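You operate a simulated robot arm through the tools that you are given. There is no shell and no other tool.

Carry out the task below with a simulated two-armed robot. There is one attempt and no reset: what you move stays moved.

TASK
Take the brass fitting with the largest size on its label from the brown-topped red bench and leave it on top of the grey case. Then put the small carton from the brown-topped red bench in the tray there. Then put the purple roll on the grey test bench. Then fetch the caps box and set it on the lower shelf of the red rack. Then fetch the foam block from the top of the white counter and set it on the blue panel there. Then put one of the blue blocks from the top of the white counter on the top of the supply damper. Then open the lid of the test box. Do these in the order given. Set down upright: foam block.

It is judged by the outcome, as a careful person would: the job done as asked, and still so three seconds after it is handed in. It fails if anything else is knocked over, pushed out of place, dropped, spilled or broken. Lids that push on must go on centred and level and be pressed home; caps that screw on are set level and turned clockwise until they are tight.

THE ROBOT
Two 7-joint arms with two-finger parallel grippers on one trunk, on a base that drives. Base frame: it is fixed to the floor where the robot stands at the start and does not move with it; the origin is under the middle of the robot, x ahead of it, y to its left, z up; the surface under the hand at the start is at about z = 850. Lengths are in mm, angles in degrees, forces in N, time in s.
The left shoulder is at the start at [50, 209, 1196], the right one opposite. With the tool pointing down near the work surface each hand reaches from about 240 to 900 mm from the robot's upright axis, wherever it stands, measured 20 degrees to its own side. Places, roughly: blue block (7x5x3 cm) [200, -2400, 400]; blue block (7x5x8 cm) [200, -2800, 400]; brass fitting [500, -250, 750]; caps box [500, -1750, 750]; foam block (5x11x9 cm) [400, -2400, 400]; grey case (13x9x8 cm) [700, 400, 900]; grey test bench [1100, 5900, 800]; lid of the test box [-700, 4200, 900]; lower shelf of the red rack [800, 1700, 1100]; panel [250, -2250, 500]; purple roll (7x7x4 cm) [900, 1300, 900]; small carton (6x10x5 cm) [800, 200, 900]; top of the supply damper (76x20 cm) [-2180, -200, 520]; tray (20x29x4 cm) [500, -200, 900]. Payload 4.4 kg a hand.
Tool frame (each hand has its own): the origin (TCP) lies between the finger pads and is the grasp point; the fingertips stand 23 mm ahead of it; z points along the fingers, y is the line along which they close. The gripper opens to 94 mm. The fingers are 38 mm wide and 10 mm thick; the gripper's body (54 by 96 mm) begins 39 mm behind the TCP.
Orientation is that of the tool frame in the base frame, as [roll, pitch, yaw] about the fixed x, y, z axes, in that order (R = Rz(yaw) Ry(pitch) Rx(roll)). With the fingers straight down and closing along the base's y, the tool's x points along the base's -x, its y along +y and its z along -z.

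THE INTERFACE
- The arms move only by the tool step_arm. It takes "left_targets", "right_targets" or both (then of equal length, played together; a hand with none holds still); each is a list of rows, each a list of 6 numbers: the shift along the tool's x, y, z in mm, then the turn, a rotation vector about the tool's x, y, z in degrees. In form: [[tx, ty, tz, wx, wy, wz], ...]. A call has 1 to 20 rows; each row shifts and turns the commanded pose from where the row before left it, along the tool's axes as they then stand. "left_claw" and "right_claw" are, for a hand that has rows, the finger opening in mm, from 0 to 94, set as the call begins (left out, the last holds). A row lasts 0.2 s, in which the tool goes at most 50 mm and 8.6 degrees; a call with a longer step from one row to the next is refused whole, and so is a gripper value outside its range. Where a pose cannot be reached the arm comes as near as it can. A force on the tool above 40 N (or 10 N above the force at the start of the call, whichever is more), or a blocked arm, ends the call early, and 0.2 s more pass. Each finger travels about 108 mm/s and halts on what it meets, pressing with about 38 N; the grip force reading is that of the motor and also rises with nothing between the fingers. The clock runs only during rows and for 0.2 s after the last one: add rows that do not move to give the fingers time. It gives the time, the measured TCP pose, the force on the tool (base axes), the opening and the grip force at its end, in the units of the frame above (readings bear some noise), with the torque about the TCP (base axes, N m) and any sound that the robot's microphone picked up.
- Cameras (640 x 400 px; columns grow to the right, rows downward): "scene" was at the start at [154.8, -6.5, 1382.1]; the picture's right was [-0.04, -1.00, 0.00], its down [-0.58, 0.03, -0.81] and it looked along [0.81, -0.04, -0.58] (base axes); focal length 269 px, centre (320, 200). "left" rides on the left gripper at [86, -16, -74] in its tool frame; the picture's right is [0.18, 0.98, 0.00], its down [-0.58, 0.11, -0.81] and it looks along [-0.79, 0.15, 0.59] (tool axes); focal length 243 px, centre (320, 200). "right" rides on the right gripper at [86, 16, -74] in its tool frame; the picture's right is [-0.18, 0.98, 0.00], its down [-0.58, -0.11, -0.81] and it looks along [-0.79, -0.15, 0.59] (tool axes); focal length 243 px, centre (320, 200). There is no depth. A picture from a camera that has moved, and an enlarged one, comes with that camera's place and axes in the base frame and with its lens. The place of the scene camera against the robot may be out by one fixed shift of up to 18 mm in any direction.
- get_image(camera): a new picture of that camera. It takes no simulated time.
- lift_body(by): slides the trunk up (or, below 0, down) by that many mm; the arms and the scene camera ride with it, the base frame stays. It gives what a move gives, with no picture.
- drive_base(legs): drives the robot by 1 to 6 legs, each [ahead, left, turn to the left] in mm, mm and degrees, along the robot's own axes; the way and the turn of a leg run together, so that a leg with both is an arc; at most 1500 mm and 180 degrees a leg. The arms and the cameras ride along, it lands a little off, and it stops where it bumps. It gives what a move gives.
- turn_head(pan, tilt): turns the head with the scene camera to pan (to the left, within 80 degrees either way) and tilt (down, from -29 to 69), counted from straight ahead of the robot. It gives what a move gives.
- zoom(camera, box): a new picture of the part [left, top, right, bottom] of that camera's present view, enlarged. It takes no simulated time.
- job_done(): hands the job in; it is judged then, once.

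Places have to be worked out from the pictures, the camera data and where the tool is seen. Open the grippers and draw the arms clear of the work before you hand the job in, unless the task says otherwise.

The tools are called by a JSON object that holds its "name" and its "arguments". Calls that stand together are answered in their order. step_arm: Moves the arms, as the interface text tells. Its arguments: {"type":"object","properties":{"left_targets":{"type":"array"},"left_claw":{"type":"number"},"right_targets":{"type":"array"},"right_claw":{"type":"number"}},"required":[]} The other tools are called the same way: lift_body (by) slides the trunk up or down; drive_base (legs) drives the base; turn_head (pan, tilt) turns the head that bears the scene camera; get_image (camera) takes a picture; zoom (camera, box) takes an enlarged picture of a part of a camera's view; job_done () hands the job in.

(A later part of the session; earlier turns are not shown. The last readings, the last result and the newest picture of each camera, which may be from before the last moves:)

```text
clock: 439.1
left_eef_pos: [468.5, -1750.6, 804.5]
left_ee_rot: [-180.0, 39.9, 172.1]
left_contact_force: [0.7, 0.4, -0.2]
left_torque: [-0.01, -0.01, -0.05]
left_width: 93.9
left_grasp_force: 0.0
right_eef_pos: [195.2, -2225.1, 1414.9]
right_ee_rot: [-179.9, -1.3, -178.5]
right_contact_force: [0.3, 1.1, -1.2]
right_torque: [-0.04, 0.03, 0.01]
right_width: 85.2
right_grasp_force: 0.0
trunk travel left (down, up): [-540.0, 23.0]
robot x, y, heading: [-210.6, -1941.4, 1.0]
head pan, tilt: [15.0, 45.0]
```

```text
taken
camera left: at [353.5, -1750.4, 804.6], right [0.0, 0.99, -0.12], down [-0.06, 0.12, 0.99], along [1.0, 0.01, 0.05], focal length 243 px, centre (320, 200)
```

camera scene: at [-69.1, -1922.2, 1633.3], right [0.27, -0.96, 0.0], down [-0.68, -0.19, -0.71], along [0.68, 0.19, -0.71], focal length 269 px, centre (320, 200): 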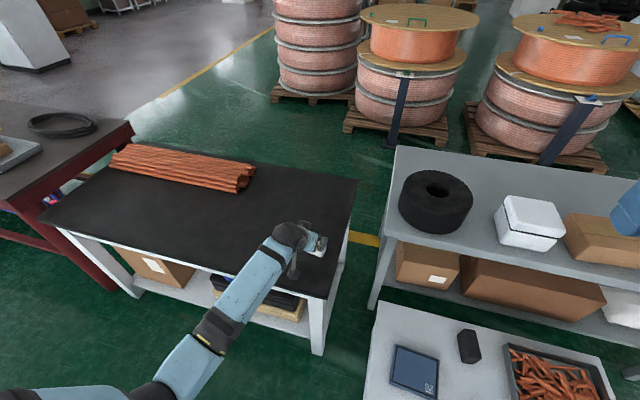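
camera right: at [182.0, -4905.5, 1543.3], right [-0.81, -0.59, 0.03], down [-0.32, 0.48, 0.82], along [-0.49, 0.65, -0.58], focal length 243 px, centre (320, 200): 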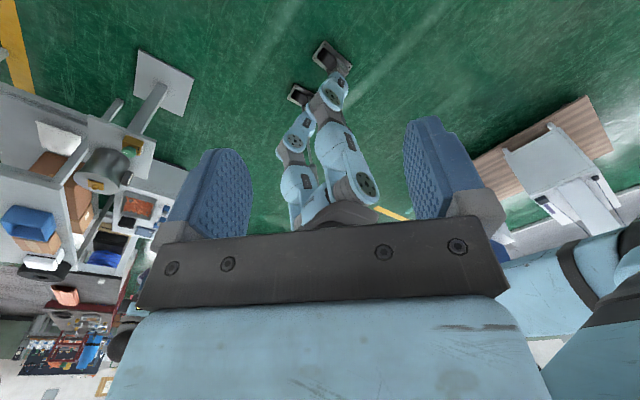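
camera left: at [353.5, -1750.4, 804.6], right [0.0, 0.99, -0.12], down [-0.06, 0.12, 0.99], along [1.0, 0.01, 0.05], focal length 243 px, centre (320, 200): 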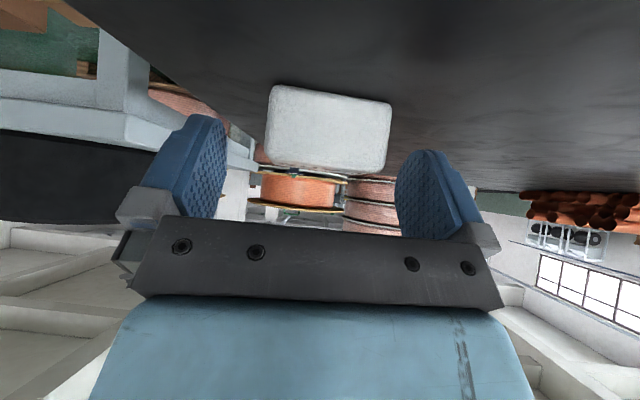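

The box sits nicely between the fingers. I go 8 mm further and close.

{"name": "step_arm", "arguments": {"left_targets": [[-1, 0, 7, 0, 0, 0], [0, 0, 0, 0, 0, 0]]}}

{"name": "step_arm", "arguments": {"left_targets": [[0, 0, 0, 0, 0, 0], [0, 0, 0, 0, 0, 0], [0, 0, 0, 0, 0, 0], [0, 0, 0, 0, 0, 0]], "left_claw": 0}}

{"name": "get_image", "arguments": {"camera": "left"}}

```text
clock: 439.6
left_eef_pos: [473.0, -1749.7, 798.5]
left_ee_rot: [-179.9, 40.0, 172.2]
left_contact_force: [-0.1, 0.3, 0.2]
left_torque: [0.0, -0.01, 0.0]
left_width: 94.2
left_grasp_force: 0.0
right_eef_pos: [194.0, -2225.7, 1415.9]
right_ee_rot: [-179.9, -1.3, -178.5]
right_contact_force: [0.1, -0.6, 0.3]
right_torque: [0.0, 0.01, -0.01]
right_width: 85.0
right_grasp_force: 0.1
trunk travel left (down, up): [-540.0, 23.0]
robot x, y, heading: [-217.7, -1943.1, 0.5]
head pan, tilt: [15.0, 45.0]
```

```text
clock: 440.6
left_eef_pos: [474.9, -1750.5, 799.6]
left_ee_rot: [-179.9, 40.0, 172.1]
left_contact_force: [0.5, -0.4, -0.3]
left_torque: [-0.03, -0.03, 0.02]
left_width: 59.2
left_grasp_force: 37.9
right_eef_pos: [194.6, -2225.2, 1415.4]
right_ee_rot: [-179.9, -1.3, -178.5]
right_contact_force: [0.8, -0.8, 0.3]
right_torque: [-0.05, -0.04, -0.01]
right_width: 85.0
right_grasp_force: 0.1
trunk travel left (down, up): [-540.0, 23.0]
robot x, y, heading: [-212.8, -1944.0, 0.8]
head pan, tilt: [15.0, 45.0]
```

```text
taken
camera left: at [358.9, -1750.7, 800.5], right [0.0, 0.99, -0.12], down [-0.06, 0.12, 0.99], along [1.0, 0.01, 0.05], focal length 243 px, centre (320, 200)
```

left: 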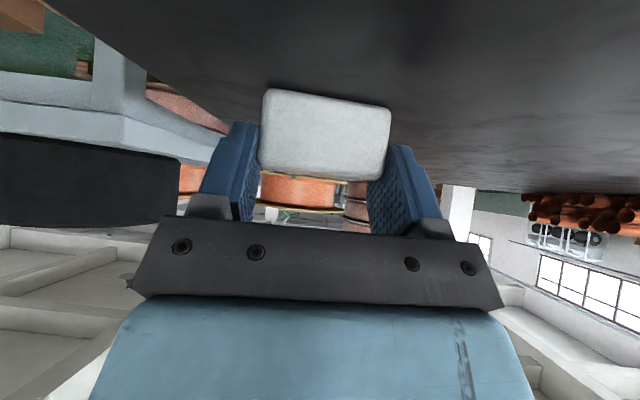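

Gripped at 59 mm. I lift the box straight up 160 mm and check that it is held.

{"name": "step_arm", "arguments": {"left_targets": [[-12.8, 0, -15.3, 0, 0, 0], [-25.7, 0, -30.6, 0, 0, 0], [-25.7, 0, -30.6, 0, 0, 0], [-25.7, 0, -30.6, 0, 0, 0], [-25.7, 0, -30.6, 0, 0, 0], [0, 0, 0, 0, 0, 0]]}}

{"name": "get_image", "arguments": {"camera": "left"}}

{"name": "get_image", "arguments": {"camera": "scene"}}

```text
clock: 442.1
left_eef_pos: [475.2, -1749.2, 979.2]
left_ee_rot: [-179.9, 40.0, 172.1]
left_contact_force: [0.4, -0.3, -0.8]
left_torque: [-0.01, 0.02, 0.05]
left_width: 59.2
left_grasp_force: 38.2
right_eef_pos: [194.8, -2225.9, 1414.2]
right_ee_rot: [-179.9, -1.4, -178.5]
right_contact_force: [-0.8, -1.1, -0.2]
right_torque: [0.0, 0.01, 0.03]
right_width: 85.0
right_grasp_force: 0.0
trunk travel left (down, up): [-540.0, 23.0]
robot x, y, heading: [-216.4, -1940.6, 0.8]
head pan, tilt: [15.0, 45.0]
```

```text
taken
camera left: at [358.7, -1750.2, 979.8], right [0.0, 0.99, -0.12], down [-0.06, 0.12, 0.99], along [1.0, 0.01, 0.05], focal length 243 px, centre (320, 200)
```

left: 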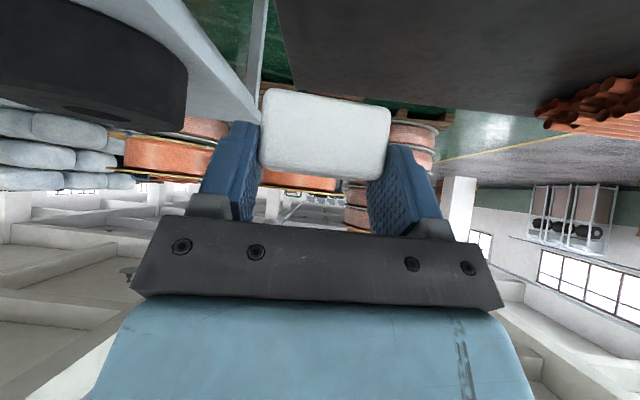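

```text
taken
camera scene: at [-68.7, -1921.7, 1633.3], right [0.27, -0.96, 0.0], down [-0.68, -0.19, -0.71], along [0.68, 0.19, -0.71], focal length 269 px, centre (320, 200)
```

scene: 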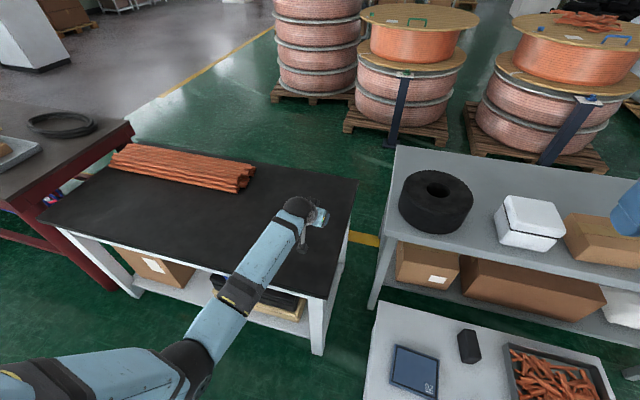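

The box is held. I raise the hand for travel and side-step north along the corridor to stand before the red rack.

{"name": "step_arm", "arguments": {"left_targets": [[-5.2, 6.4, -43.7, 0, 0, 0], [-5.2, 6.4, -43.7, 0, 0, 0], [-5.2, 6.4, -43.7, 0, 0, 0], [-5.2, 6.4, -43.7, 0, 0, 0], [-5.2, 6.4, -43.7, 0, 0, 0], [-5.2, 6.4, -43.7, 0, 0, 0], [0, 0, 0, 0, 0, 0]]}}

{"name": "drive_base", "arguments": {"legs": [[0, 0, -0.8], [0, 1150, 0], [0, 1150, 0], [0, 1080, 0]]}}

{"name": "turn_head", "arguments": {"pan": 15, "tilt": 25}}

{"name": "get_image", "arguments": {"camera": "scene"}}

{"name": "get_image", "arguments": {"camera": "left"}}

```text
clock: 443.6
left_eef_pos: [335.4, -1692.9, 1201.1]
left_ee_rot: [-180.0, 40.0, 172.0]
left_contact_force: [-0.3, 0.4, -1.0]
left_torque: [-0.01, -0.04, 0.02]
left_width: 59.3
left_grasp_force: 37.5
right_eef_pos: [194.8, -2226.1, 1414.7]
right_ee_rot: [-179.9, -1.3, -178.6]
right_contact_force: [-0.7, 0.7, -0.1]
right_torque: [-0.01, 0.01, 0.01]
right_width: 85.2
right_grasp_force: 0.0
trunk travel left (down, up): [-540.0, 23.0]
robot x, y, heading: [-213.0, -1943.9, 0.6]
head pan, tilt: [15.0, 45.0]
```

```text
clock: 473.7
left_eef_pos: [303.2, 1688.2, 1200.4]
left_ee_rot: [-179.9, 40.0, 171.6]
left_contact_force: [0.3, 0.2, -0.2]
left_torque: [-0.06, -0.02, 0.03]
left_width: 59.2
left_grasp_force: 37.9
right_eef_pos: [159.8, 1156.0, 1415.1]
right_ee_rot: [-180.0, -1.3, -179.0]
right_contact_force: [0.2, -0.4, 0.6]
right_torque: [0.01, 0.01, 0.0]
right_width: 84.8
right_grasp_force: 0.1
trunk travel left (down, up): [-540.0, 23.0]
robot x, y, heading: [-246.3, 1447.7, 0.3]
head pan, tilt: [15.0, 45.0]
```

```text
clock: 474.5
left_eef_pos: [303.0, 1687.6, 1200.2]
left_ee_rot: [-180.0, 39.9, 171.7]
left_contact_force: [-0.6, -0.6, -0.3]
left_torque: [-0.02, 0.04, 0.0]
left_width: 59.0
left_grasp_force: 38.3
right_eef_pos: [159.3, 1156.0, 1415.1]
right_ee_rot: [-179.9, -1.3, -179.0]
right_contact_force: [-1.1, -0.3, 0.7]
right_torque: [0.0, 0.01, -0.01]
right_width: 85.0
right_grasp_force: 0.1
trunk travel left (down, up): [-540.0, 23.0]
robot x, y, heading: [-248.8, 1446.5, 0.5]
head pan, tilt: [15.0, 25.0]
```

```text
taken
camera scene: at [-91.7, 1465.3, 1663.8], right [0.26, -0.96, 0.0], down [-0.41, -0.11, -0.91], along [0.87, 0.24, -0.42], focal length 269 px, centre (320, 200)
```

scene: 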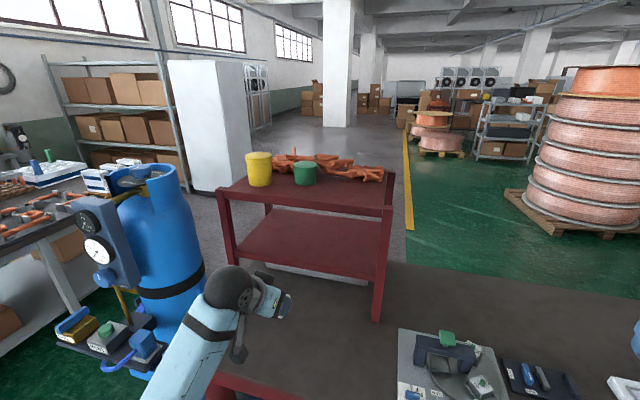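

```text
taken
camera left: at [187.8, 1689.3, 1201.6], right [0.0, 0.99, -0.12], down [-0.05, 0.12, 0.99], along [1.0, 0.0, 0.05], focal length 243 px, centre (320, 200)
```

left: 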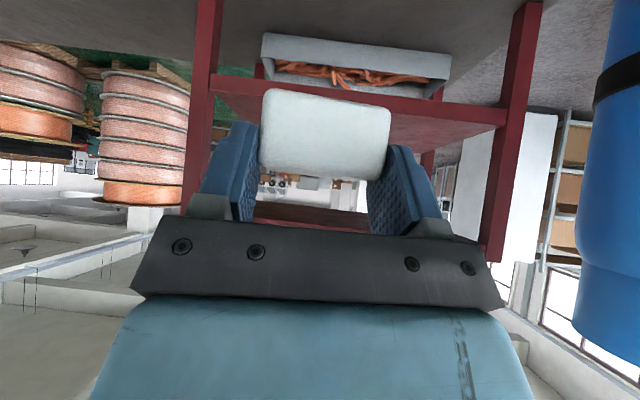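

I see the rack clearly: lower shelf top at about z 1063, front edge near x≈616 at y 1690, upper shelf underside near 1260. I drive 210 mm closer.

{"name": "drive_base", "arguments": {"legs": [[210, 0, -0.4]]}}

{"name": "turn_head", "arguments": {"pan": 20, "tilt": 35}}

{"name": "get_image", "arguments": {"camera": "scene"}}

{"name": "get_image", "arguments": {"camera": "left"}}

```text
clock: 476.2
left_eef_pos: [512.2, 1683.8, 1201.3]
left_ee_rot: [-180.0, 40.1, 171.2]
left_contact_force: [-0.4, 0.3, -1.0]
left_torque: [0.0, 0.01, -0.01]
left_width: 59.5
left_grasp_force: 38.4
right_eef_pos: [365.3, 1152.6, 1414.8]
right_ee_rot: [-179.9, -1.4, -179.4]
right_contact_force: [-0.6, -0.2, -0.3]
right_torque: [-0.01, 0.03, 0.04]
right_width: 85.3
right_grasp_force: 0.1
trunk travel left (down, up): [-540.0, 23.0]
robot x, y, heading: [-40.6, 1442.5, -0.3]
head pan, tilt: [15.0, 25.0]
```

```text
clock: 476.9
left_eef_pos: [514.4, 1684.4, 1200.1]
left_ee_rot: [-179.9, 39.9, 171.2]
left_contact_force: [1.3, -0.5, 0.1]
left_torque: [0.0, -0.02, -0.01]
left_width: 59.2
left_grasp_force: 37.6
right_eef_pos: [366.5, 1153.4, 1414.1]
right_ee_rot: [-179.9, -1.3, -179.4]
right_contact_force: [0.3, 0.8, 1.0]
right_torque: [-0.02, 0.02, -0.03]
right_width: 85.0
right_grasp_force: 0.1
trunk travel left (down, up): [-540.0, 23.0]
robot x, y, heading: [-38.1, 1441.0, -0.4]
head pan, tilt: [20.0, 35.0]
```

```text
taken
camera scene: at [111.7, 1470.5, 1648.1], right [0.34, -0.94, 0.0], down [-0.54, -0.19, -0.82], along [0.77, 0.28, -0.57], focal length 269 px, centre (320, 200)
```

scene: 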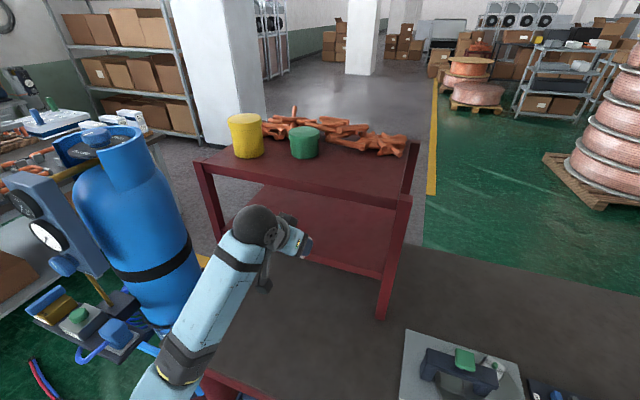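

```text
taken
camera left: at [398.6, 1686.2, 1201.3], right [0.01, 0.99, -0.12], down [-0.05, 0.12, 0.99], along [1.0, -0.01, 0.05], focal length 243 px, centre (320, 200)
```

left: 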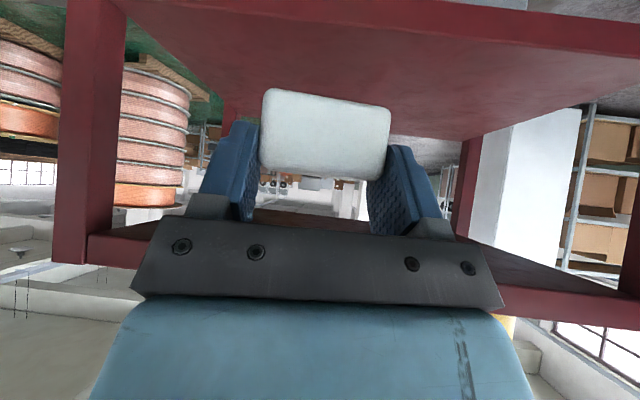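

Front edge confirmed near x≈618; the opening spans z 1063–1262. I lower the box outside the rack to the entry height, then check.

{"name": "step_arm", "arguments": {"left_targets": [[29.3, 0, 35, 0, 0, 0], [29.3, 0, 35, 0, 0, 0], [0, 0, 0, 0, 0, 0]]}}

{"name": "get_image", "arguments": {"camera": "left"}}

{"name": "get_image", "arguments": {"camera": "scene"}}

```text
clock: 477.7
left_eef_pos: [515.2, 1681.8, 1108.2]
left_ee_rot: [-179.9, 39.8, 171.2]
left_contact_force: [-0.3, -0.3, -0.4]
left_torque: [-0.02, 0.01, 0.01]
left_width: 59.2
left_grasp_force: 38.0
right_eef_pos: [364.9, 1153.0, 1415.4]
right_ee_rot: [-179.9, -1.3, -179.4]
right_contact_force: [-0.1, 0.6, 0.2]
right_torque: [0.0, -0.01, 0.0]
right_width: 84.9
right_grasp_force: 0.1
trunk travel left (down, up): [-540.0, 23.0]
robot x, y, heading: [-40.0, 1440.5, -0.5]
head pan, tilt: [20.0, 35.0]
```

```text
taken
camera left: at [398.7, 1683.7, 1109.4], right [0.01, 0.99, -0.12], down [-0.05, 0.12, 0.99], along [1.0, -0.01, 0.05], focal length 243 px, centre (320, 200)
```

left: 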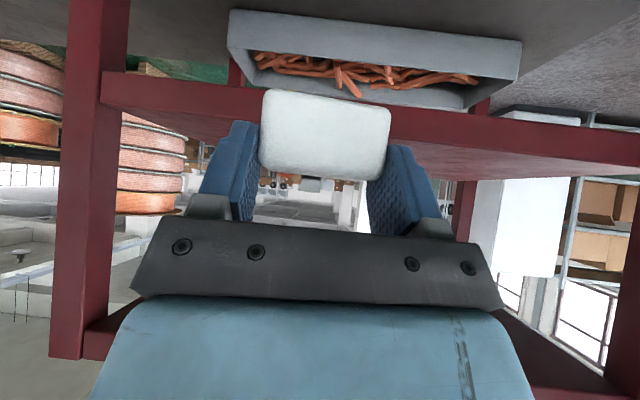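

```text
taken
camera scene: at [110.7, 1470.2, 1648.1], right [0.34, -0.94, 0.0], down [-0.54, -0.19, -0.82], along [0.77, 0.28, -0.57], focal length 269 px, centre (320, 200)
```

scene: 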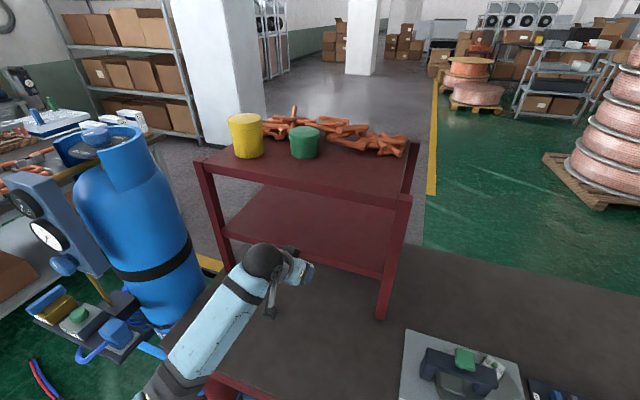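

Shelf top is about 1063; the box bottom is about 1073. I raise 6 mm and move forward into the opening, watching for contact.

{"name": "step_arm", "arguments": {"left_targets": [[-3.9, 0, -4.6, 0, 0, 0], [-27.6, 5.6, 23.2, 0, 0, 0], [-27.6, 5.6, 23.2, 0, 0, 0], [0, 0, 0, 0, 0, 0]]}}

{"name": "get_image", "arguments": {"camera": "left"}}

{"name": "zoom", "arguments": {"camera": "scene", "box": [180, 150, 440, 330]}}

```text
clock: 478.7
left_eef_pos: [585.8, 1682.7, 1116.1]
left_ee_rot: [-179.9, 40.0, 171.1]
left_contact_force: [0.7, 0.5, -0.3]
left_torque: [0.0, 0.0, -0.04]
left_width: 59.3
left_grasp_force: 37.9
right_eef_pos: [365.0, 1153.2, 1414.9]
right_ee_rot: [-179.9, -1.3, -179.4]
right_contact_force: [-0.5, -0.5, 0.1]
right_torque: [0.0, -0.02, 0.02]
right_width: 85.0
right_grasp_force: 0.0
trunk travel left (down, up): [-540.0, 23.0]
robot x, y, heading: [-37.3, 1442.8, -0.1]
head pan, tilt: [20.0, 35.0]
```

```text
taken
camera left: at [469.9, 1684.4, 1117.4], right [0.01, 0.99, -0.12], down [-0.05, 0.12, 0.99], along [1.0, -0.01, 0.06], focal length 243 px, centre (320, 200)
```

left: 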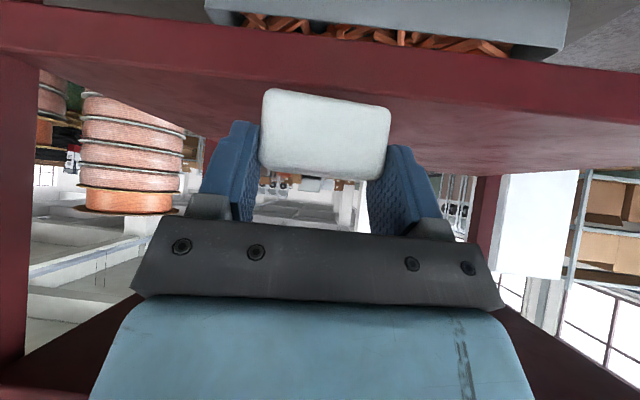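

```text
2.22 times, centred on (310, 240) of scene
camera zoom: at [109.4, 1470.7, 1648.3], right [0.34, -0.94, 0.0], down [-0.54, -0.19, -0.82], along [0.77, 0.28, -0.57], focal length 599 px, centre (342, 111)
```

zoom: 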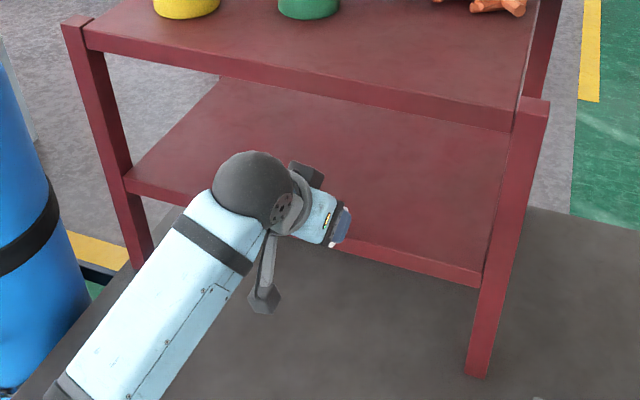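

No contact. I continue the remaining forward travel to x≈658.

{"name": "step_arm", "arguments": {"left_targets": [[-27.6, 5.6, 23.2, 0, 0, 0], [-27.6, 5.6, 23.2, 0, 0, 0], [0, 0, 0, 0, 0, 0]]}}

{"name": "get_image", "arguments": {"camera": "left"}}

{"name": "zoom", "arguments": {"camera": "scene", "box": [180, 150, 440, 330]}}

```text
clock: 479.5
left_eef_pos: [657.9, 1684.2, 1116.4]
left_ee_rot: [-179.9, 39.9, 171.2]
left_contact_force: [-0.4, 0.8, -0.1]
left_torque: [0.02, 0.0, -0.01]
left_width: 59.5
left_grasp_force: 38.4
right_eef_pos: [363.9, 1154.0, 1415.5]
right_ee_rot: [180.0, -1.3, -179.4]
right_contact_force: [-0.6, 0.1, 0.3]
right_torque: [-0.01, 0.0, -0.02]
right_width: 85.1
right_grasp_force: 0.0
trunk travel left (down, up): [-540.0, 23.0]
robot x, y, heading: [-38.5, 1442.1, -0.0]
head pan, tilt: [20.0, 35.0]
```

```text
taken
camera left: at [542.3, 1685.4, 1116.7], right [0.01, 0.99, -0.12], down [-0.05, 0.12, 0.99], along [1.0, -0.01, 0.06], focal length 243 px, centre (320, 200)
```

left: 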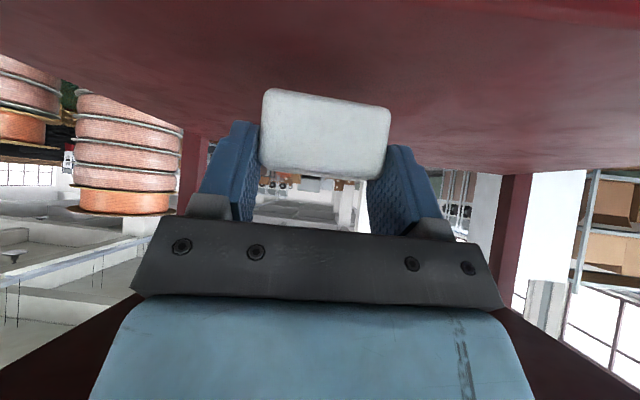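

```text
2.22 times, centred on (310, 240) of scene
camera zoom: at [109.7, 1470.8, 1648.2], right [0.34, -0.94, 0.0], down [-0.54, -0.19, -0.82], along [0.77, 0.28, -0.57], focal length 599 px, centre (342, 111)
```

zoom: 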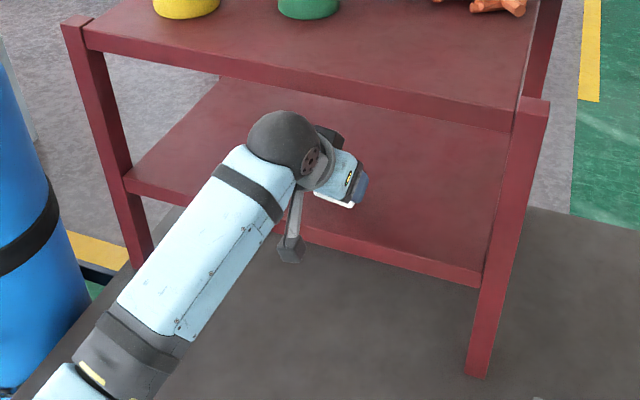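

The box is over the shelf. I lower it slowly until contact.

{"name": "step_arm", "arguments": {"left_targets": [[5.1, 0, 6.1, 0, 0, 0], [0, 0, 0, 0, 0, 0]]}}

{"name": "step_arm", "arguments": {"left_targets": [[1.9, 0, 2.3, 0, 0, 0], [0, 0, 0, 0, 0, 0]]}}

{"name": "step_arm", "arguments": {"left_targets": [[1.9, 0, 2.3, 0, 0, 0], [0, 0, 0, 0, 0, 0]]}}

{"name": "get_image", "arguments": {"camera": "left"}}

```text
clock: 480.1
left_eef_pos: [658.6, 1684.2, 1106.4]
left_ee_rot: [-179.9, 39.9, 171.1]
left_contact_force: [0.6, -0.2, -1.5]
left_torque: [0.04, 0.0, 0.0]
left_width: 59.2
left_grasp_force: 37.9
right_eef_pos: [365.0, 1153.1, 1415.7]
right_ee_rot: [-179.9, -1.3, -179.4]
right_contact_force: [0.2, 0.3, 0.1]
right_torque: [-0.03, -0.01, 0.01]
right_width: 85.1
right_grasp_force: 0.1
trunk travel left (down, up): [-540.0, 23.0]
robot x, y, heading: [-41.3, 1442.1, -0.2]
head pan, tilt: [20.0, 35.0]
```

```text
clock: 480.7
left_eef_pos: [658.4, 1684.1, 1104.0]
left_ee_rot: [-179.9, 39.8, 171.2]
left_contact_force: [-0.4, 0.0, -0.4]
left_torque: [-0.01, 0.01, -0.01]
left_width: 59.3
left_grasp_force: 38.5
right_eef_pos: [365.0, 1153.7, 1415.1]
right_ee_rot: [180.0, -1.3, -179.5]
right_contact_force: [0.3, 0.2, -0.2]
right_torque: [0.01, -0.01, 0.02]
right_width: 84.9
right_grasp_force: 0.2
trunk travel left (down, up): [-540.0, 23.0]
robot x, y, heading: [-38.0, 1445.1, -0.2]
head pan, tilt: [20.0, 35.0]
```

```text
clock: 481.3
left_eef_pos: [659.4, 1685.1, 1100.2]
left_ee_rot: [-180.0, 39.9, 171.3]
left_contact_force: [-0.8, 0.5, -1.1]
left_torque: [-0.01, -0.02, 0.01]
left_width: 59.4
left_grasp_force: 38.1
right_eef_pos: [365.7, 1153.5, 1414.8]
right_ee_rot: [-179.9, -1.3, -179.5]
right_contact_force: [-0.3, 0.1, 0.2]
right_torque: [0.02, 0.01, 0.03]
right_width: 84.9
right_grasp_force: 0.1
trunk travel left (down, up): [-540.0, 23.0]
robot x, y, heading: [-40.1, 1440.5, -0.0]
head pan, tilt: [20.0, 35.0]
```

```text
taken
camera left: at [544.1, 1686.0, 1101.4], right [0.01, 0.99, -0.12], down [-0.05, 0.12, 0.99], along [1.0, -0.01, 0.05], focal length 243 px, centre (320, 200)
```

left: 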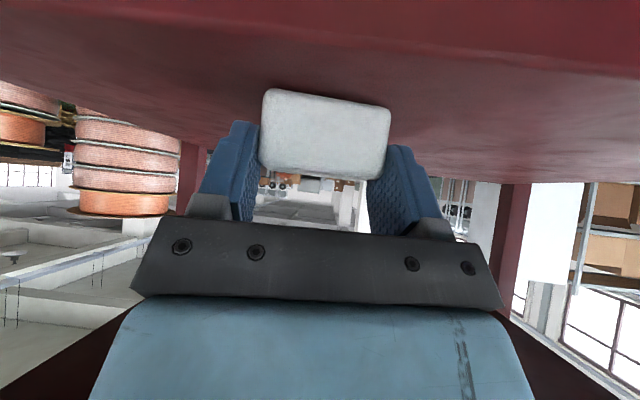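

Contact is near (shadow above the box). I keep lowering in 2 mm steps.

{"name": "step_arm", "arguments": {"left_targets": [[1.3, 0, 1.5, 0, 0, 0], [0, 0, 0, 0, 0, 0]]}}

{"name": "step_arm", "arguments": {"left_targets": [[1.3, 0, 1.5, 0, 0, 0], [0, 0, 0, 0, 0, 0]]}}

{"name": "step_arm", "arguments": {"left_targets": [[1.3, 0, 1.5, 0, 0, 0], [0, 0, 0, 0, 0, 0]]}}

{"name": "get_image", "arguments": {"camera": "left"}}

```text
clock: 481.9
left_eef_pos: [658.0, 1684.5, 1100.1]
left_ee_rot: [179.9, 40.0, 171.3]
left_contact_force: [0.9, 1.5, 2.8]
left_torque: [-0.07, -0.02, 0.01]
left_width: 59.0
left_grasp_force: 37.7
right_eef_pos: [365.2, 1153.3, 1414.9]
right_ee_rot: [-179.9, -1.3, -179.4]
right_contact_force: [-1.2, 0.1, -0.5]
right_torque: [0.02, 0.0, 0.04]
right_width: 85.4
right_grasp_force: 0.0
trunk travel left (down, up): [-540.0, 23.0]
robot x, y, heading: [-41.1, 1443.3, 0.1]
head pan, tilt: [20.0, 35.0]
```

```text
clock: 482.5
left_eef_pos: [659.6, 1683.4, 1099.1]
left_ee_rot: [-180.0, 40.3, 171.1]
left_contact_force: [4.3, 2.5, 14.5]
left_torque: [-0.04, -0.08, 0.03]
left_width: 59.0
left_grasp_force: 37.8
right_eef_pos: [363.1, 1153.4, 1415.2]
right_ee_rot: [-180.0, -1.1, -179.5]
right_contact_force: [-0.2, -0.2, -0.7]
right_torque: [0.0, 0.01, -0.01]
right_width: 85.1
right_grasp_force: 0.0
trunk travel left (down, up): [-540.0, 23.0]
robot x, y, heading: [-41.3, 1446.0, -0.5]
head pan, tilt: [20.0, 35.0]
```

```text
clock: 483.1
left_eef_pos: [658.1, 1682.7, 1098.2]
left_ee_rot: [179.9, 40.3, 171.2]
left_contact_force: [9.2, 2.2, 29.5]
left_torque: [0.03, -0.21, 0.03]
left_width: 59.1
left_grasp_force: 37.8
right_eef_pos: [362.8, 1152.1, 1416.5]
right_ee_rot: [-179.9, -1.1, -179.5]
right_contact_force: [0.2, 0.9, -0.1]
right_torque: [0.03, 0.01, 0.03]
right_width: 85.0
right_grasp_force: 0.1
trunk travel left (down, up): [-540.0, 23.0]
robot x, y, heading: [-36.6, 1445.9, -0.0]
head pan, tilt: [20.0, 35.0]
```

```text
taken
camera left: at [543.0, 1685.4, 1099.1], right [0.01, 0.99, -0.12], down [-0.06, 0.12, 0.99], along [1.0, -0.01, 0.06], focal length 243 px, centre (320, 200)
```

left: 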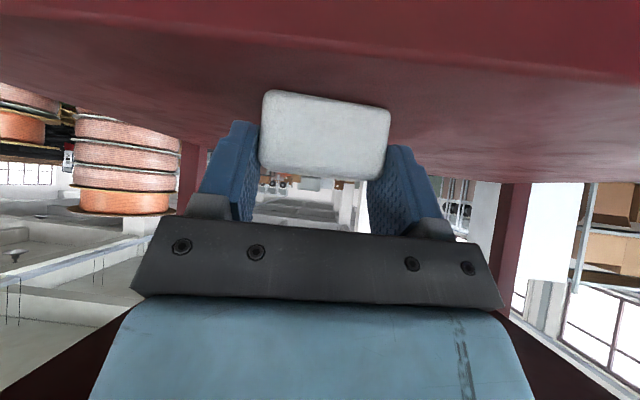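

Firm contact. I relieve the pressure, open the fingers, and back straight out.

{"name": "step_arm", "arguments": {"left_targets": [[-1.9, 0, -2.3, 0, 0, 0], [0, 0, 0, 0, 0, 0]]}}

{"name": "step_arm", "arguments": {"left_targets": [[0, 0, 0, 0, 0, 0], [0, 0, 0, 0, 0, 0], [0, 0, 0, 0, 0, 0]], "left_claw": 90}}

{"name": "step_arm", "arguments": {"left_targets": [[5, -1, -10, 0, 0, 0], [12, -2.8, -14, 0, 0, 0], [27.6, -5.6, -23.2, 0, 0, 0], [27.6, -5.6, -23.2, 0, 0, 0], [27.6, -5.6, -23.2, 0, 0, 0], [27.6, -5.6, -23.2, 0, 0, 0], [0, 0, 0, 0, 0, 0]]}}

{"name": "get_image", "arguments": {"camera": "left"}}

{"name": "zoom", "arguments": {"camera": "scene", "box": [180, 150, 440, 330]}}

```text
clock: 483.7
left_eef_pos: [657.7, 1682.9, 1097.6]
left_ee_rot: [-180.0, 40.0, 171.1]
left_contact_force: [7.4, 1.7, 20.7]
left_torque: [-0.01, -0.6, 0.1]
left_width: 59.3
left_grasp_force: 38.1
right_eef_pos: [362.8, 1152.3, 1415.3]
right_ee_rot: [-180.0, -1.2, -179.4]
right_contact_force: [-0.3, -0.6, 0.2]
right_torque: [0.0, 0.01, 0.01]
right_width: 84.8
right_grasp_force: 0.1
trunk travel left (down, up): [-540.0, 23.0]
robot x, y, heading: [-41.4, 1441.7, -0.0]
head pan, tilt: [20.0, 35.0]
```

```text
clock: 484.5
left_eef_pos: [660.0, 1684.5, 1096.8]
left_ee_rot: [-179.9, 39.8, 171.2]
left_contact_force: [-0.1, 0.2, 0.4]
left_torque: [0.01, -0.01, 0.05]
left_width: 90.1
left_grasp_force: 0.0
right_eef_pos: [365.7, 1153.5, 1414.6]
right_ee_rot: [-179.8, -1.3, -179.4]
right_contact_force: [0.4, 0.0, -0.4]
right_torque: [-0.01, -0.02, -0.02]
right_width: 85.0
right_grasp_force: 0.0
trunk travel left (down, up): [-540.0, 23.0]
robot x, y, heading: [-41.8, 1444.6, 0.1]
head pan, tilt: [20.0, 35.0]
```

```text
clock: 486.1
left_eef_pos: [483.5, 1686.9, 1104.4]
left_ee_rot: [180.0, 39.9, 171.2]
left_contact_force: [0.7, -0.3, -0.5]
left_torque: [0.04, 0.04, -0.03]
left_width: 90.0
left_grasp_force: 0.0
right_eef_pos: [364.8, 1152.7, 1414.9]
right_ee_rot: [-179.9, -1.3, -179.4]
right_contact_force: [0.3, -0.8, 0.4]
right_torque: [0.0, -0.02, 0.0]
right_width: 85.1
right_grasp_force: 0.0
trunk travel left (down, up): [-540.0, 23.0]
robot x, y, heading: [-41.3, 1440.8, -0.0]
head pan, tilt: [20.0, 35.0]
```

```text
taken
camera left: at [368.1, 1688.3, 1106.9], right [0.01, 0.99, -0.12], down [-0.05, 0.12, 0.99], along [1.0, -0.01, 0.05], focal length 243 px, centre (320, 200)
```

left: 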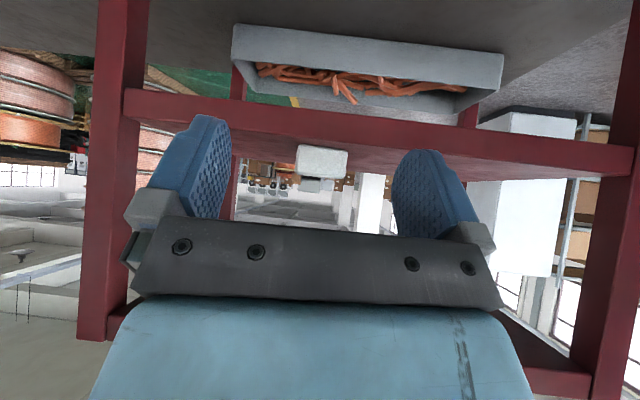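

```text
2.22 times, centred on (310, 240) of scene
camera zoom: at [111.7, 1470.3, 1648.0], right [0.34, -0.94, 0.0], down [-0.54, -0.19, -0.82], along [0.77, 0.28, -0.57], focal length 599 px, centre (342, 111)
```

zoom: 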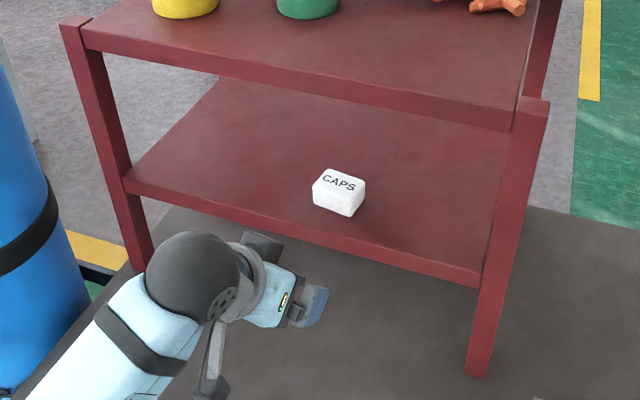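

The caps box stands on the lower shelf. I raise and straighten the left hand, then return south along the corridor for the foam block.

{"name": "step_arm", "arguments": {"left_targets": [[-4, -3, -36, 0, 0, 0], [-4, -3, -36, 0, 0, 0], [-4, -3, -36, 0, 0, 0], [-4, -3, -36, 0, 0, 0], [0, 0, 0, 0, 8, 0], [0, 0, 0, 0, 8, 0], [0, 0, 0, 0, 8, 0], [0, 0, 0, 0, 8, 0], [0, 0, 0, 0, 8, 0], [0, 0, 0, 0, 0, -8.5], [0, 0, 0, 0, 0, 0]]}}

{"name": "drive_base", "arguments": {"legs": [[-240, 0, 0], [0, -1200, 0], [0, -1200, 0], [0, -1150, 0]]}}

{"name": "turn_head", "arguments": {"pan": -30, "tilt": 45}}

{"name": "get_image", "arguments": {"camera": "scene"}}

```text
clock: 488.5
left_eef_pos: [404.1, 1685.6, 1226.3]
left_ee_rot: [180.0, -0.1, 179.7]
left_contact_force: [0.6, -0.1, 0.1]
left_torque: [0.02, 0.02, 0.02]
left_width: 89.8
left_grasp_force: 0.0
right_eef_pos: [365.2, 1153.8, 1413.9]
right_ee_rot: [179.9, -1.3, -179.4]
right_contact_force: [0.1, 0.2, -0.4]
right_torque: [-0.02, 0.01, -0.02]
right_width: 84.9
right_grasp_force: 0.0
trunk travel left (down, up): [-540.0, 23.0]
robot x, y, heading: [-40.3, 1443.2, -0.3]
head pan, tilt: [20.0, 35.0]
```

```text
clock: 521.4
left_eef_pos: [132.5, -1919.1, 1225.5]
left_ee_rot: [-180.0, -0.1, 178.4]
left_contact_force: [-0.1, -0.3, 0.8]
left_torque: [-0.01, 0.0, 0.01]
left_width: 90.1
left_grasp_force: 0.1
right_eef_pos: [82.5, -2449.0, 1415.2]
right_ee_rot: [-179.9, -1.4, 179.4]
right_contact_force: [-0.9, -0.4, -0.4]
right_torque: [0.0, 0.01, -0.01]
right_width: 85.0
right_grasp_force: 0.0
trunk travel left (down, up): [-540.0, 23.0]
robot x, y, heading: [-316.1, -2152.2, -1.3]
head pan, tilt: [20.0, 35.0]
```

```text
clock: 522.5
left_eef_pos: [132.3, -1917.5, 1225.3]
left_ee_rot: [180.0, 0.0, 178.4]
left_contact_force: [-0.1, 0.7, -0.2]
left_torque: [-0.01, 0.01, -0.02]
left_width: 90.0
left_grasp_force: 0.0
right_eef_pos: [81.7, -2449.7, 1414.8]
right_ee_rot: [-179.9, -1.4, 179.4]
right_contact_force: [0.6, 0.7, 0.4]
right_torque: [-0.01, 0.01, -0.02]
right_width: 85.2
right_grasp_force: 0.1
trunk travel left (down, up): [-540.0, 23.0]
robot x, y, heading: [-314.0, -2153.4, -1.4]
head pan, tilt: [-30.0, 45.0]
```

```text
taken
camera scene: at [-179.2, -2197.0, 1633.3], right [-0.52, -0.85, 0.0], down [-0.6, 0.37, -0.71], along [0.6, -0.37, -0.71], focal length 269 px, centre (320, 200)
```

scene: 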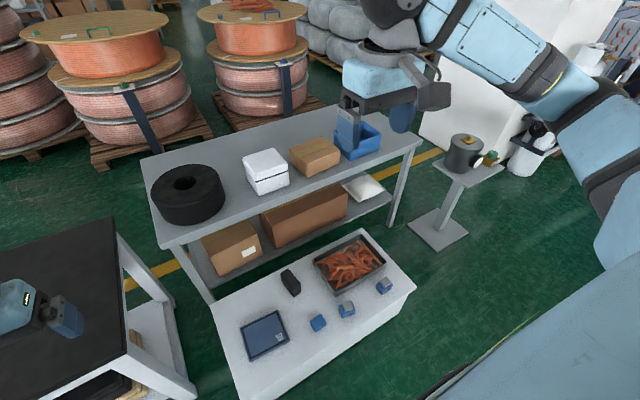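

I have a good view of the white counter: panel, dark foam block, blue blocks, tray. I zoom to identify them.

{"name": "zoom", "arguments": {"camera": "scene", "box": [210, 240, 420, 371]}}

```text
3.05 times, centred on (315, 306) of scene
camera zoom: at [-179.2, -2197.0, 1633.3], right [-0.52, -0.85, 0.0], down [-0.6, 0.37, -0.71], along [0.6, -0.37, -0.71], focal length 821 px, centre (335, -122)
```

zoom: 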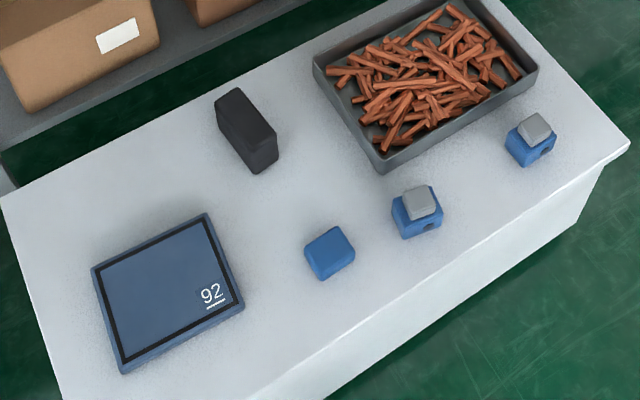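

I lower the trunk to work at the counter's height (around 450), then bring the right hand over the foam block.

{"name": "lift_body", "arguments": {"by": -380}}

{"name": "turn_head", "arguments": {"pan": -20, "tilt": 50}}

{"name": "get_image", "arguments": {"camera": "scene"}}

{"name": "get_image", "arguments": {"camera": "right"}}

```text
clock: 526.2
left_eef_pos: [132.6, -1917.7, 846.3]
left_ee_rot: [-179.9, -0.2, 178.4]
left_contact_force: [-0.5, 0.3, 0.4]
left_torque: [-0.02, 0.0, 0.0]
left_width: 90.2
left_grasp_force: 0.0
right_eef_pos: [81.8, -2449.7, 1034.6]
right_ee_rot: [-179.8, -1.3, 179.4]
right_contact_force: [0.4, 1.2, 0.1]
right_torque: [-0.03, 0.02, -0.01]
right_width: 85.2
right_grasp_force: 0.0
trunk travel left (down, up): [-160.0, 403.0]
robot x, y, heading: [-314.0, -2151.5, -1.4]
head pan, tilt: [-30.0, 45.0]
```

```text
clock: 526.9
left_eef_pos: [133.7, -1918.6, 846.2]
left_ee_rot: [-180.0, -0.1, 178.3]
left_contact_force: [-1.4, -0.6, -0.6]
left_torque: [0.0, -0.01, 0.01]
left_width: 90.0
left_grasp_force: 0.1
right_eef_pos: [82.5, -2449.4, 1035.0]
right_ee_rot: [-179.9, -1.3, 179.5]
right_contact_force: [-0.4, 0.0, 0.1]
right_torque: [-0.01, 0.01, -0.05]
right_width: 85.1
right_grasp_force: 0.1
trunk travel left (down, up): [-160.0, 403.0]
robot x, y, heading: [-313.9, -2149.9, -1.5]
head pan, tilt: [-20.0, 50.0]
```

```text
taken
camera scene: at [-177.0, -2182.8, 1246.4], right [-0.36, -0.93, 0.0], down [-0.71, 0.28, -0.64], along [0.6, -0.23, -0.77], focal length 269 px, centre (320, 200)
```

scene: 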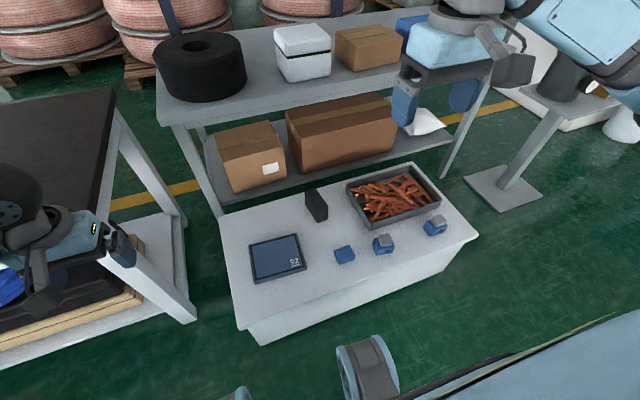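

```text
taken
camera right: at [-2.1, -2432.8, 1110.5], right [0.19, 0.98, -0.01], down [0.6, -0.11, 0.79], along [0.78, -0.16, -0.61], focal length 243 px, centre (320, 200)
```

right: 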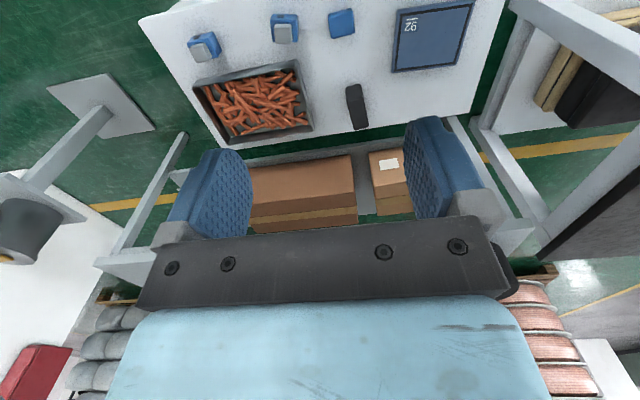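

I bring the right hand down to a viewpoint behind the foam block.

{"name": "step_arm", "arguments": {"right_targets": [[-20.8, 5.4, 37, 0, -1.3, 0], [-20.8, 5.4, 37, 0, 0, 0], [-20.8, 5.4, 37, 0, 0, 0], [-20.8, 5.4, 37, 0, 0, 0], [-20.8, 5.4, 37, 0, 0, 0], [-20.8, 5.4, 37, 0, 0, 0], [-20.8, 5.4, 37, 0, 0, 0], [-20.8, 5.4, 37, 0, 0, 0], [-20.8, 5.4, 37, 0, 0, 0], [0, 0, 0, 0, 0, 0]], "right_claw": 94}}

{"name": "get_image", "arguments": {"camera": "right"}}

{"name": "get_image", "arguments": {"camera": "scene"}}

```text
clock: 529.1
left_eef_pos: [131.9, -1918.3, 845.8]
left_ee_rot: [179.9, -0.1, 178.4]
left_contact_force: [-0.1, -0.2, 0.4]
left_torque: [-0.03, 0.0, 0.02]
left_width: 89.9
left_grasp_force: 0.0
right_eef_pos: [270.5, -2402.6, 702.8]
right_ee_rot: [-179.8, 0.0, 179.5]
right_contact_force: [-0.5, 0.3, -0.6]
right_torque: [0.01, -0.02, -0.02]
right_width: 93.8
right_grasp_force: 0.0
trunk travel left (down, up): [-160.0, 403.0]
robot x, y, heading: [-317.5, -2150.6, -1.5]
head pan, tilt: [-20.0, 50.0]
```

```text
taken
camera right: at [183.2, -2386.2, 777.4], right [0.19, 0.98, 0.0], down [0.58, -0.11, 0.81], along [0.79, -0.16, -0.59], focal length 243 px, centre (320, 200)
```

right: 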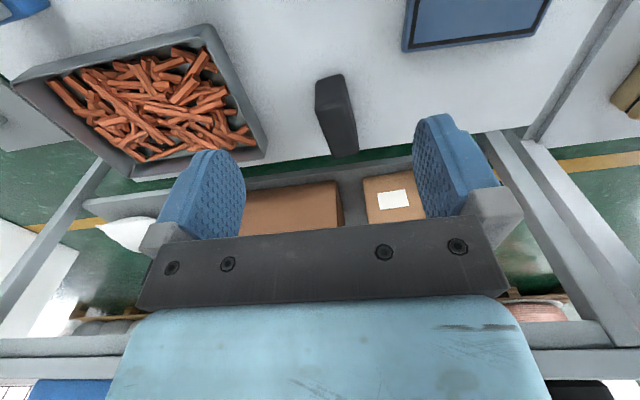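

```text
taken
camera scene: at [-177.1, -2182.8, 1246.4], right [-0.36, -0.93, 0.0], down [-0.71, 0.28, -0.64], along [0.6, -0.23, -0.77], focal length 269 px, centre (320, 200)
```

scene: 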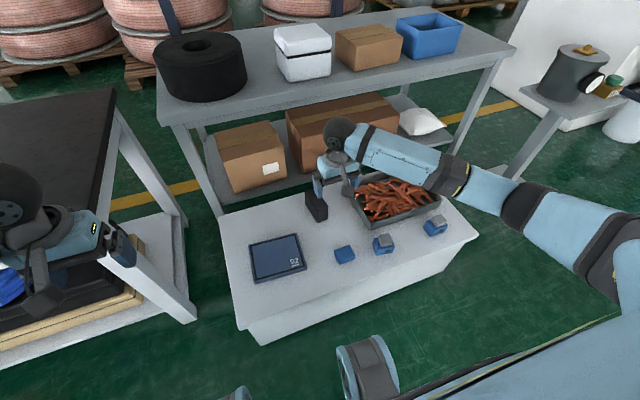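

{"name": "zoom", "arguments": {"camera": "right", "box": [280, 60, 408, 170]}}

{"name": "zoom", "arguments": {"camera": "right", "box": [380, 0, 580, 80]}}

```text
3.64 times, centred on (344, 115) of right
camera zoom: at [183.2, -2386.2, 777.4], right [0.19, 0.98, 0.0], down [0.58, -0.11, 0.81], along [0.79, -0.16, -0.59], focal length 882 px, centre (233, 509)
```

zoom: 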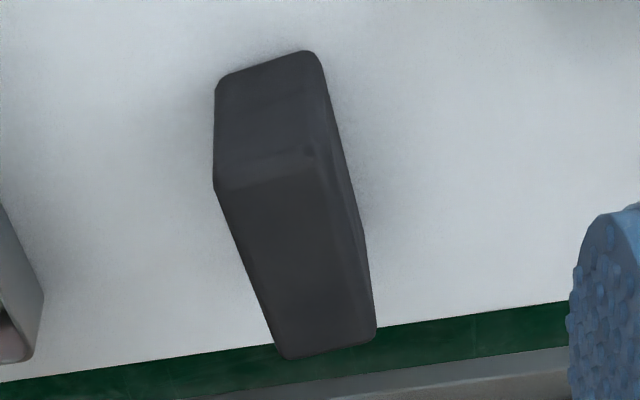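

```text
3.20 times, centred on (480, 40) of right
camera zoom: at [183.2, -2386.2, 777.4], right [0.19, 0.98, 0.0], down [0.58, -0.11, 0.81], along [0.79, -0.16, -0.59], focal length 776 px, centre (-192, 712)
```

zoom: 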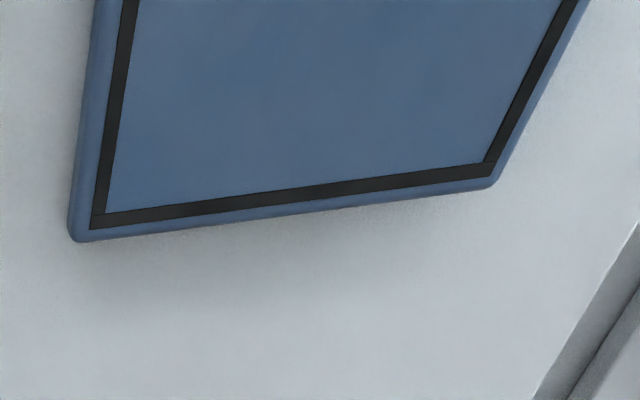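

The foam block (about 50 wide in y, 110 long in x) suggests the counter is near z≈350. I move lower for a second view to triangulate.

{"name": "step_arm", "arguments": {"right_targets": [[0, 0, 40, 0, 0, 0], [0, 0, 40, 0, 0, 0], [0, 0, 40, 0, 0, 0], [0, 0, 0, 0, 0, 0]]}}

{"name": "get_image", "arguments": {"camera": "right"}}

{"name": "zoom", "arguments": {"camera": "right", "box": [280, 60, 408, 170]}}

```text
clock: 530.1
left_eef_pos: [131.9, -1918.5, 846.6]
left_ee_rot: [-180.0, 0.0, 178.4]
left_contact_force: [-0.5, -0.9, 0.2]
left_torque: [0.01, 0.03, 0.02]
left_width: 90.1
left_grasp_force: 0.1
right_eef_pos: [270.6, -2402.9, 580.3]
right_ee_rot: [-179.9, -0.1, 179.5]
right_contact_force: [0.7, 0.3, -0.2]
right_torque: [0.01, -0.02, 0.0]
right_width: 93.9
right_grasp_force: 0.1
trunk travel left (down, up): [-160.0, 403.0]
robot x, y, heading: [-312.1, -2150.0, -1.5]
head pan, tilt: [-20.0, 50.0]
```

```text
taken
camera right: at [183.9, -2386.0, 654.2], right [0.19, 0.98, 0.0], down [0.58, -0.11, 0.81], along [0.79, -0.16, -0.59], focal length 243 px, centre (320, 200)
```

right: 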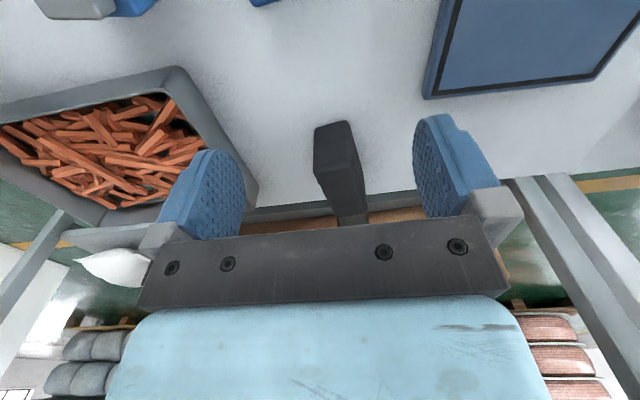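

```text
3.64 times, centred on (344, 115) of right
camera zoom: at [183.9, -2386.0, 654.2], right [0.19, 0.98, 0.0], down [0.58, -0.11, 0.81], along [0.79, -0.16, -0.59], focal length 882 px, centre (233, 509)
```

zoom: 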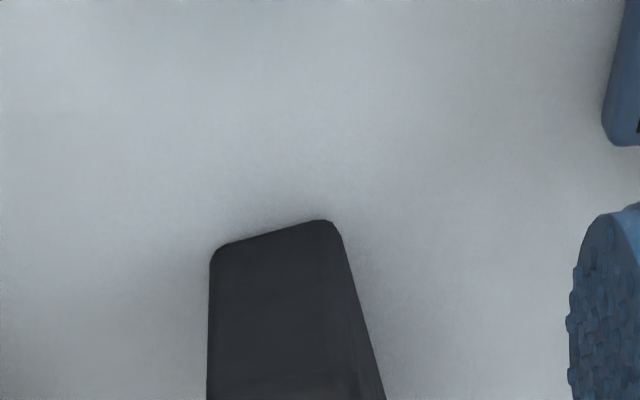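

Triangulation gives the counter at z≈378, foam block centred (435, -2405), top ≈466, turned about +8°. I move over it and align.

{"name": "step_arm", "arguments": {"right_targets": [[-41.1, 0, 0, 0, 0, 0], [-41.1, 0, 0, 0, 0, 0], [-41.1, 0, 0, 0, 0, 0], [-41.1, 0, 0, 0, 0, -8.2], [0, 0, 30, 0, 0, 0], [0, 0, 0, 0, 0, 0]]}}

{"name": "get_image", "arguments": {"camera": "right"}}

{"name": "get_image", "arguments": {"camera": "scene"}}

```text
clock: 531.5
left_eef_pos: [131.2, -1918.4, 845.2]
left_ee_rot: [-180.0, -0.1, 178.4]
left_contact_force: [0.0, -0.2, -0.2]
left_torque: [0.01, 0.01, 0.0]
left_width: 90.0
left_grasp_force: 0.0
right_eef_pos: [432.6, -2405.1, 552.1]
right_ee_rot: [-179.9, -0.1, -172.5]
right_contact_force: [-0.4, 0.4, -0.4]
right_torque: [-0.02, -0.02, 0.0]
right_width: 94.0
right_grasp_force: 0.0
trunk travel left (down, up): [-160.0, 403.0]
robot x, y, heading: [-317.2, -2150.7, -1.4]
head pan, tilt: [-20.0, 50.0]
```

```text
taken
camera right: at [345.9, -2401.1, 625.5], right [0.05, 1.0, 0.0], down [0.59, -0.03, 0.81], along [0.81, -0.04, -0.59], focal length 243 px, centre (320, 200)
```

right: 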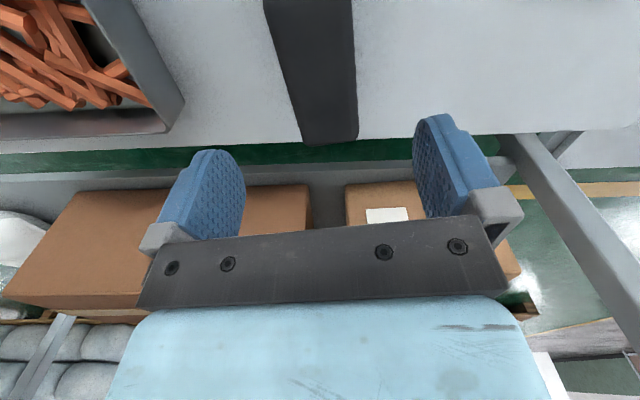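

```text
taken
camera scene: at [-177.0, -2182.7, 1246.4], right [-0.36, -0.93, 0.0], down [-0.71, 0.28, -0.64], along [0.6, -0.23, -0.77], focal length 269 px, centre (320, 200)
```

scene: 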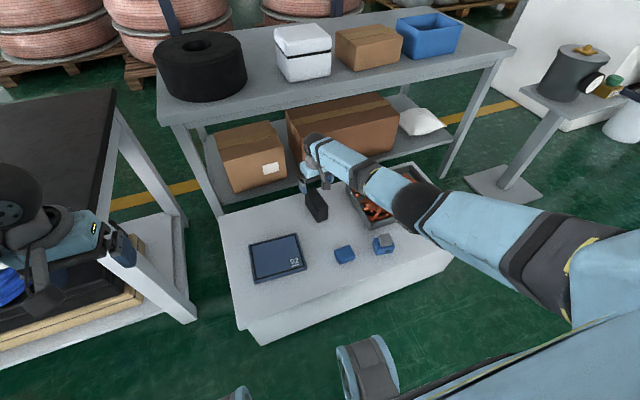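

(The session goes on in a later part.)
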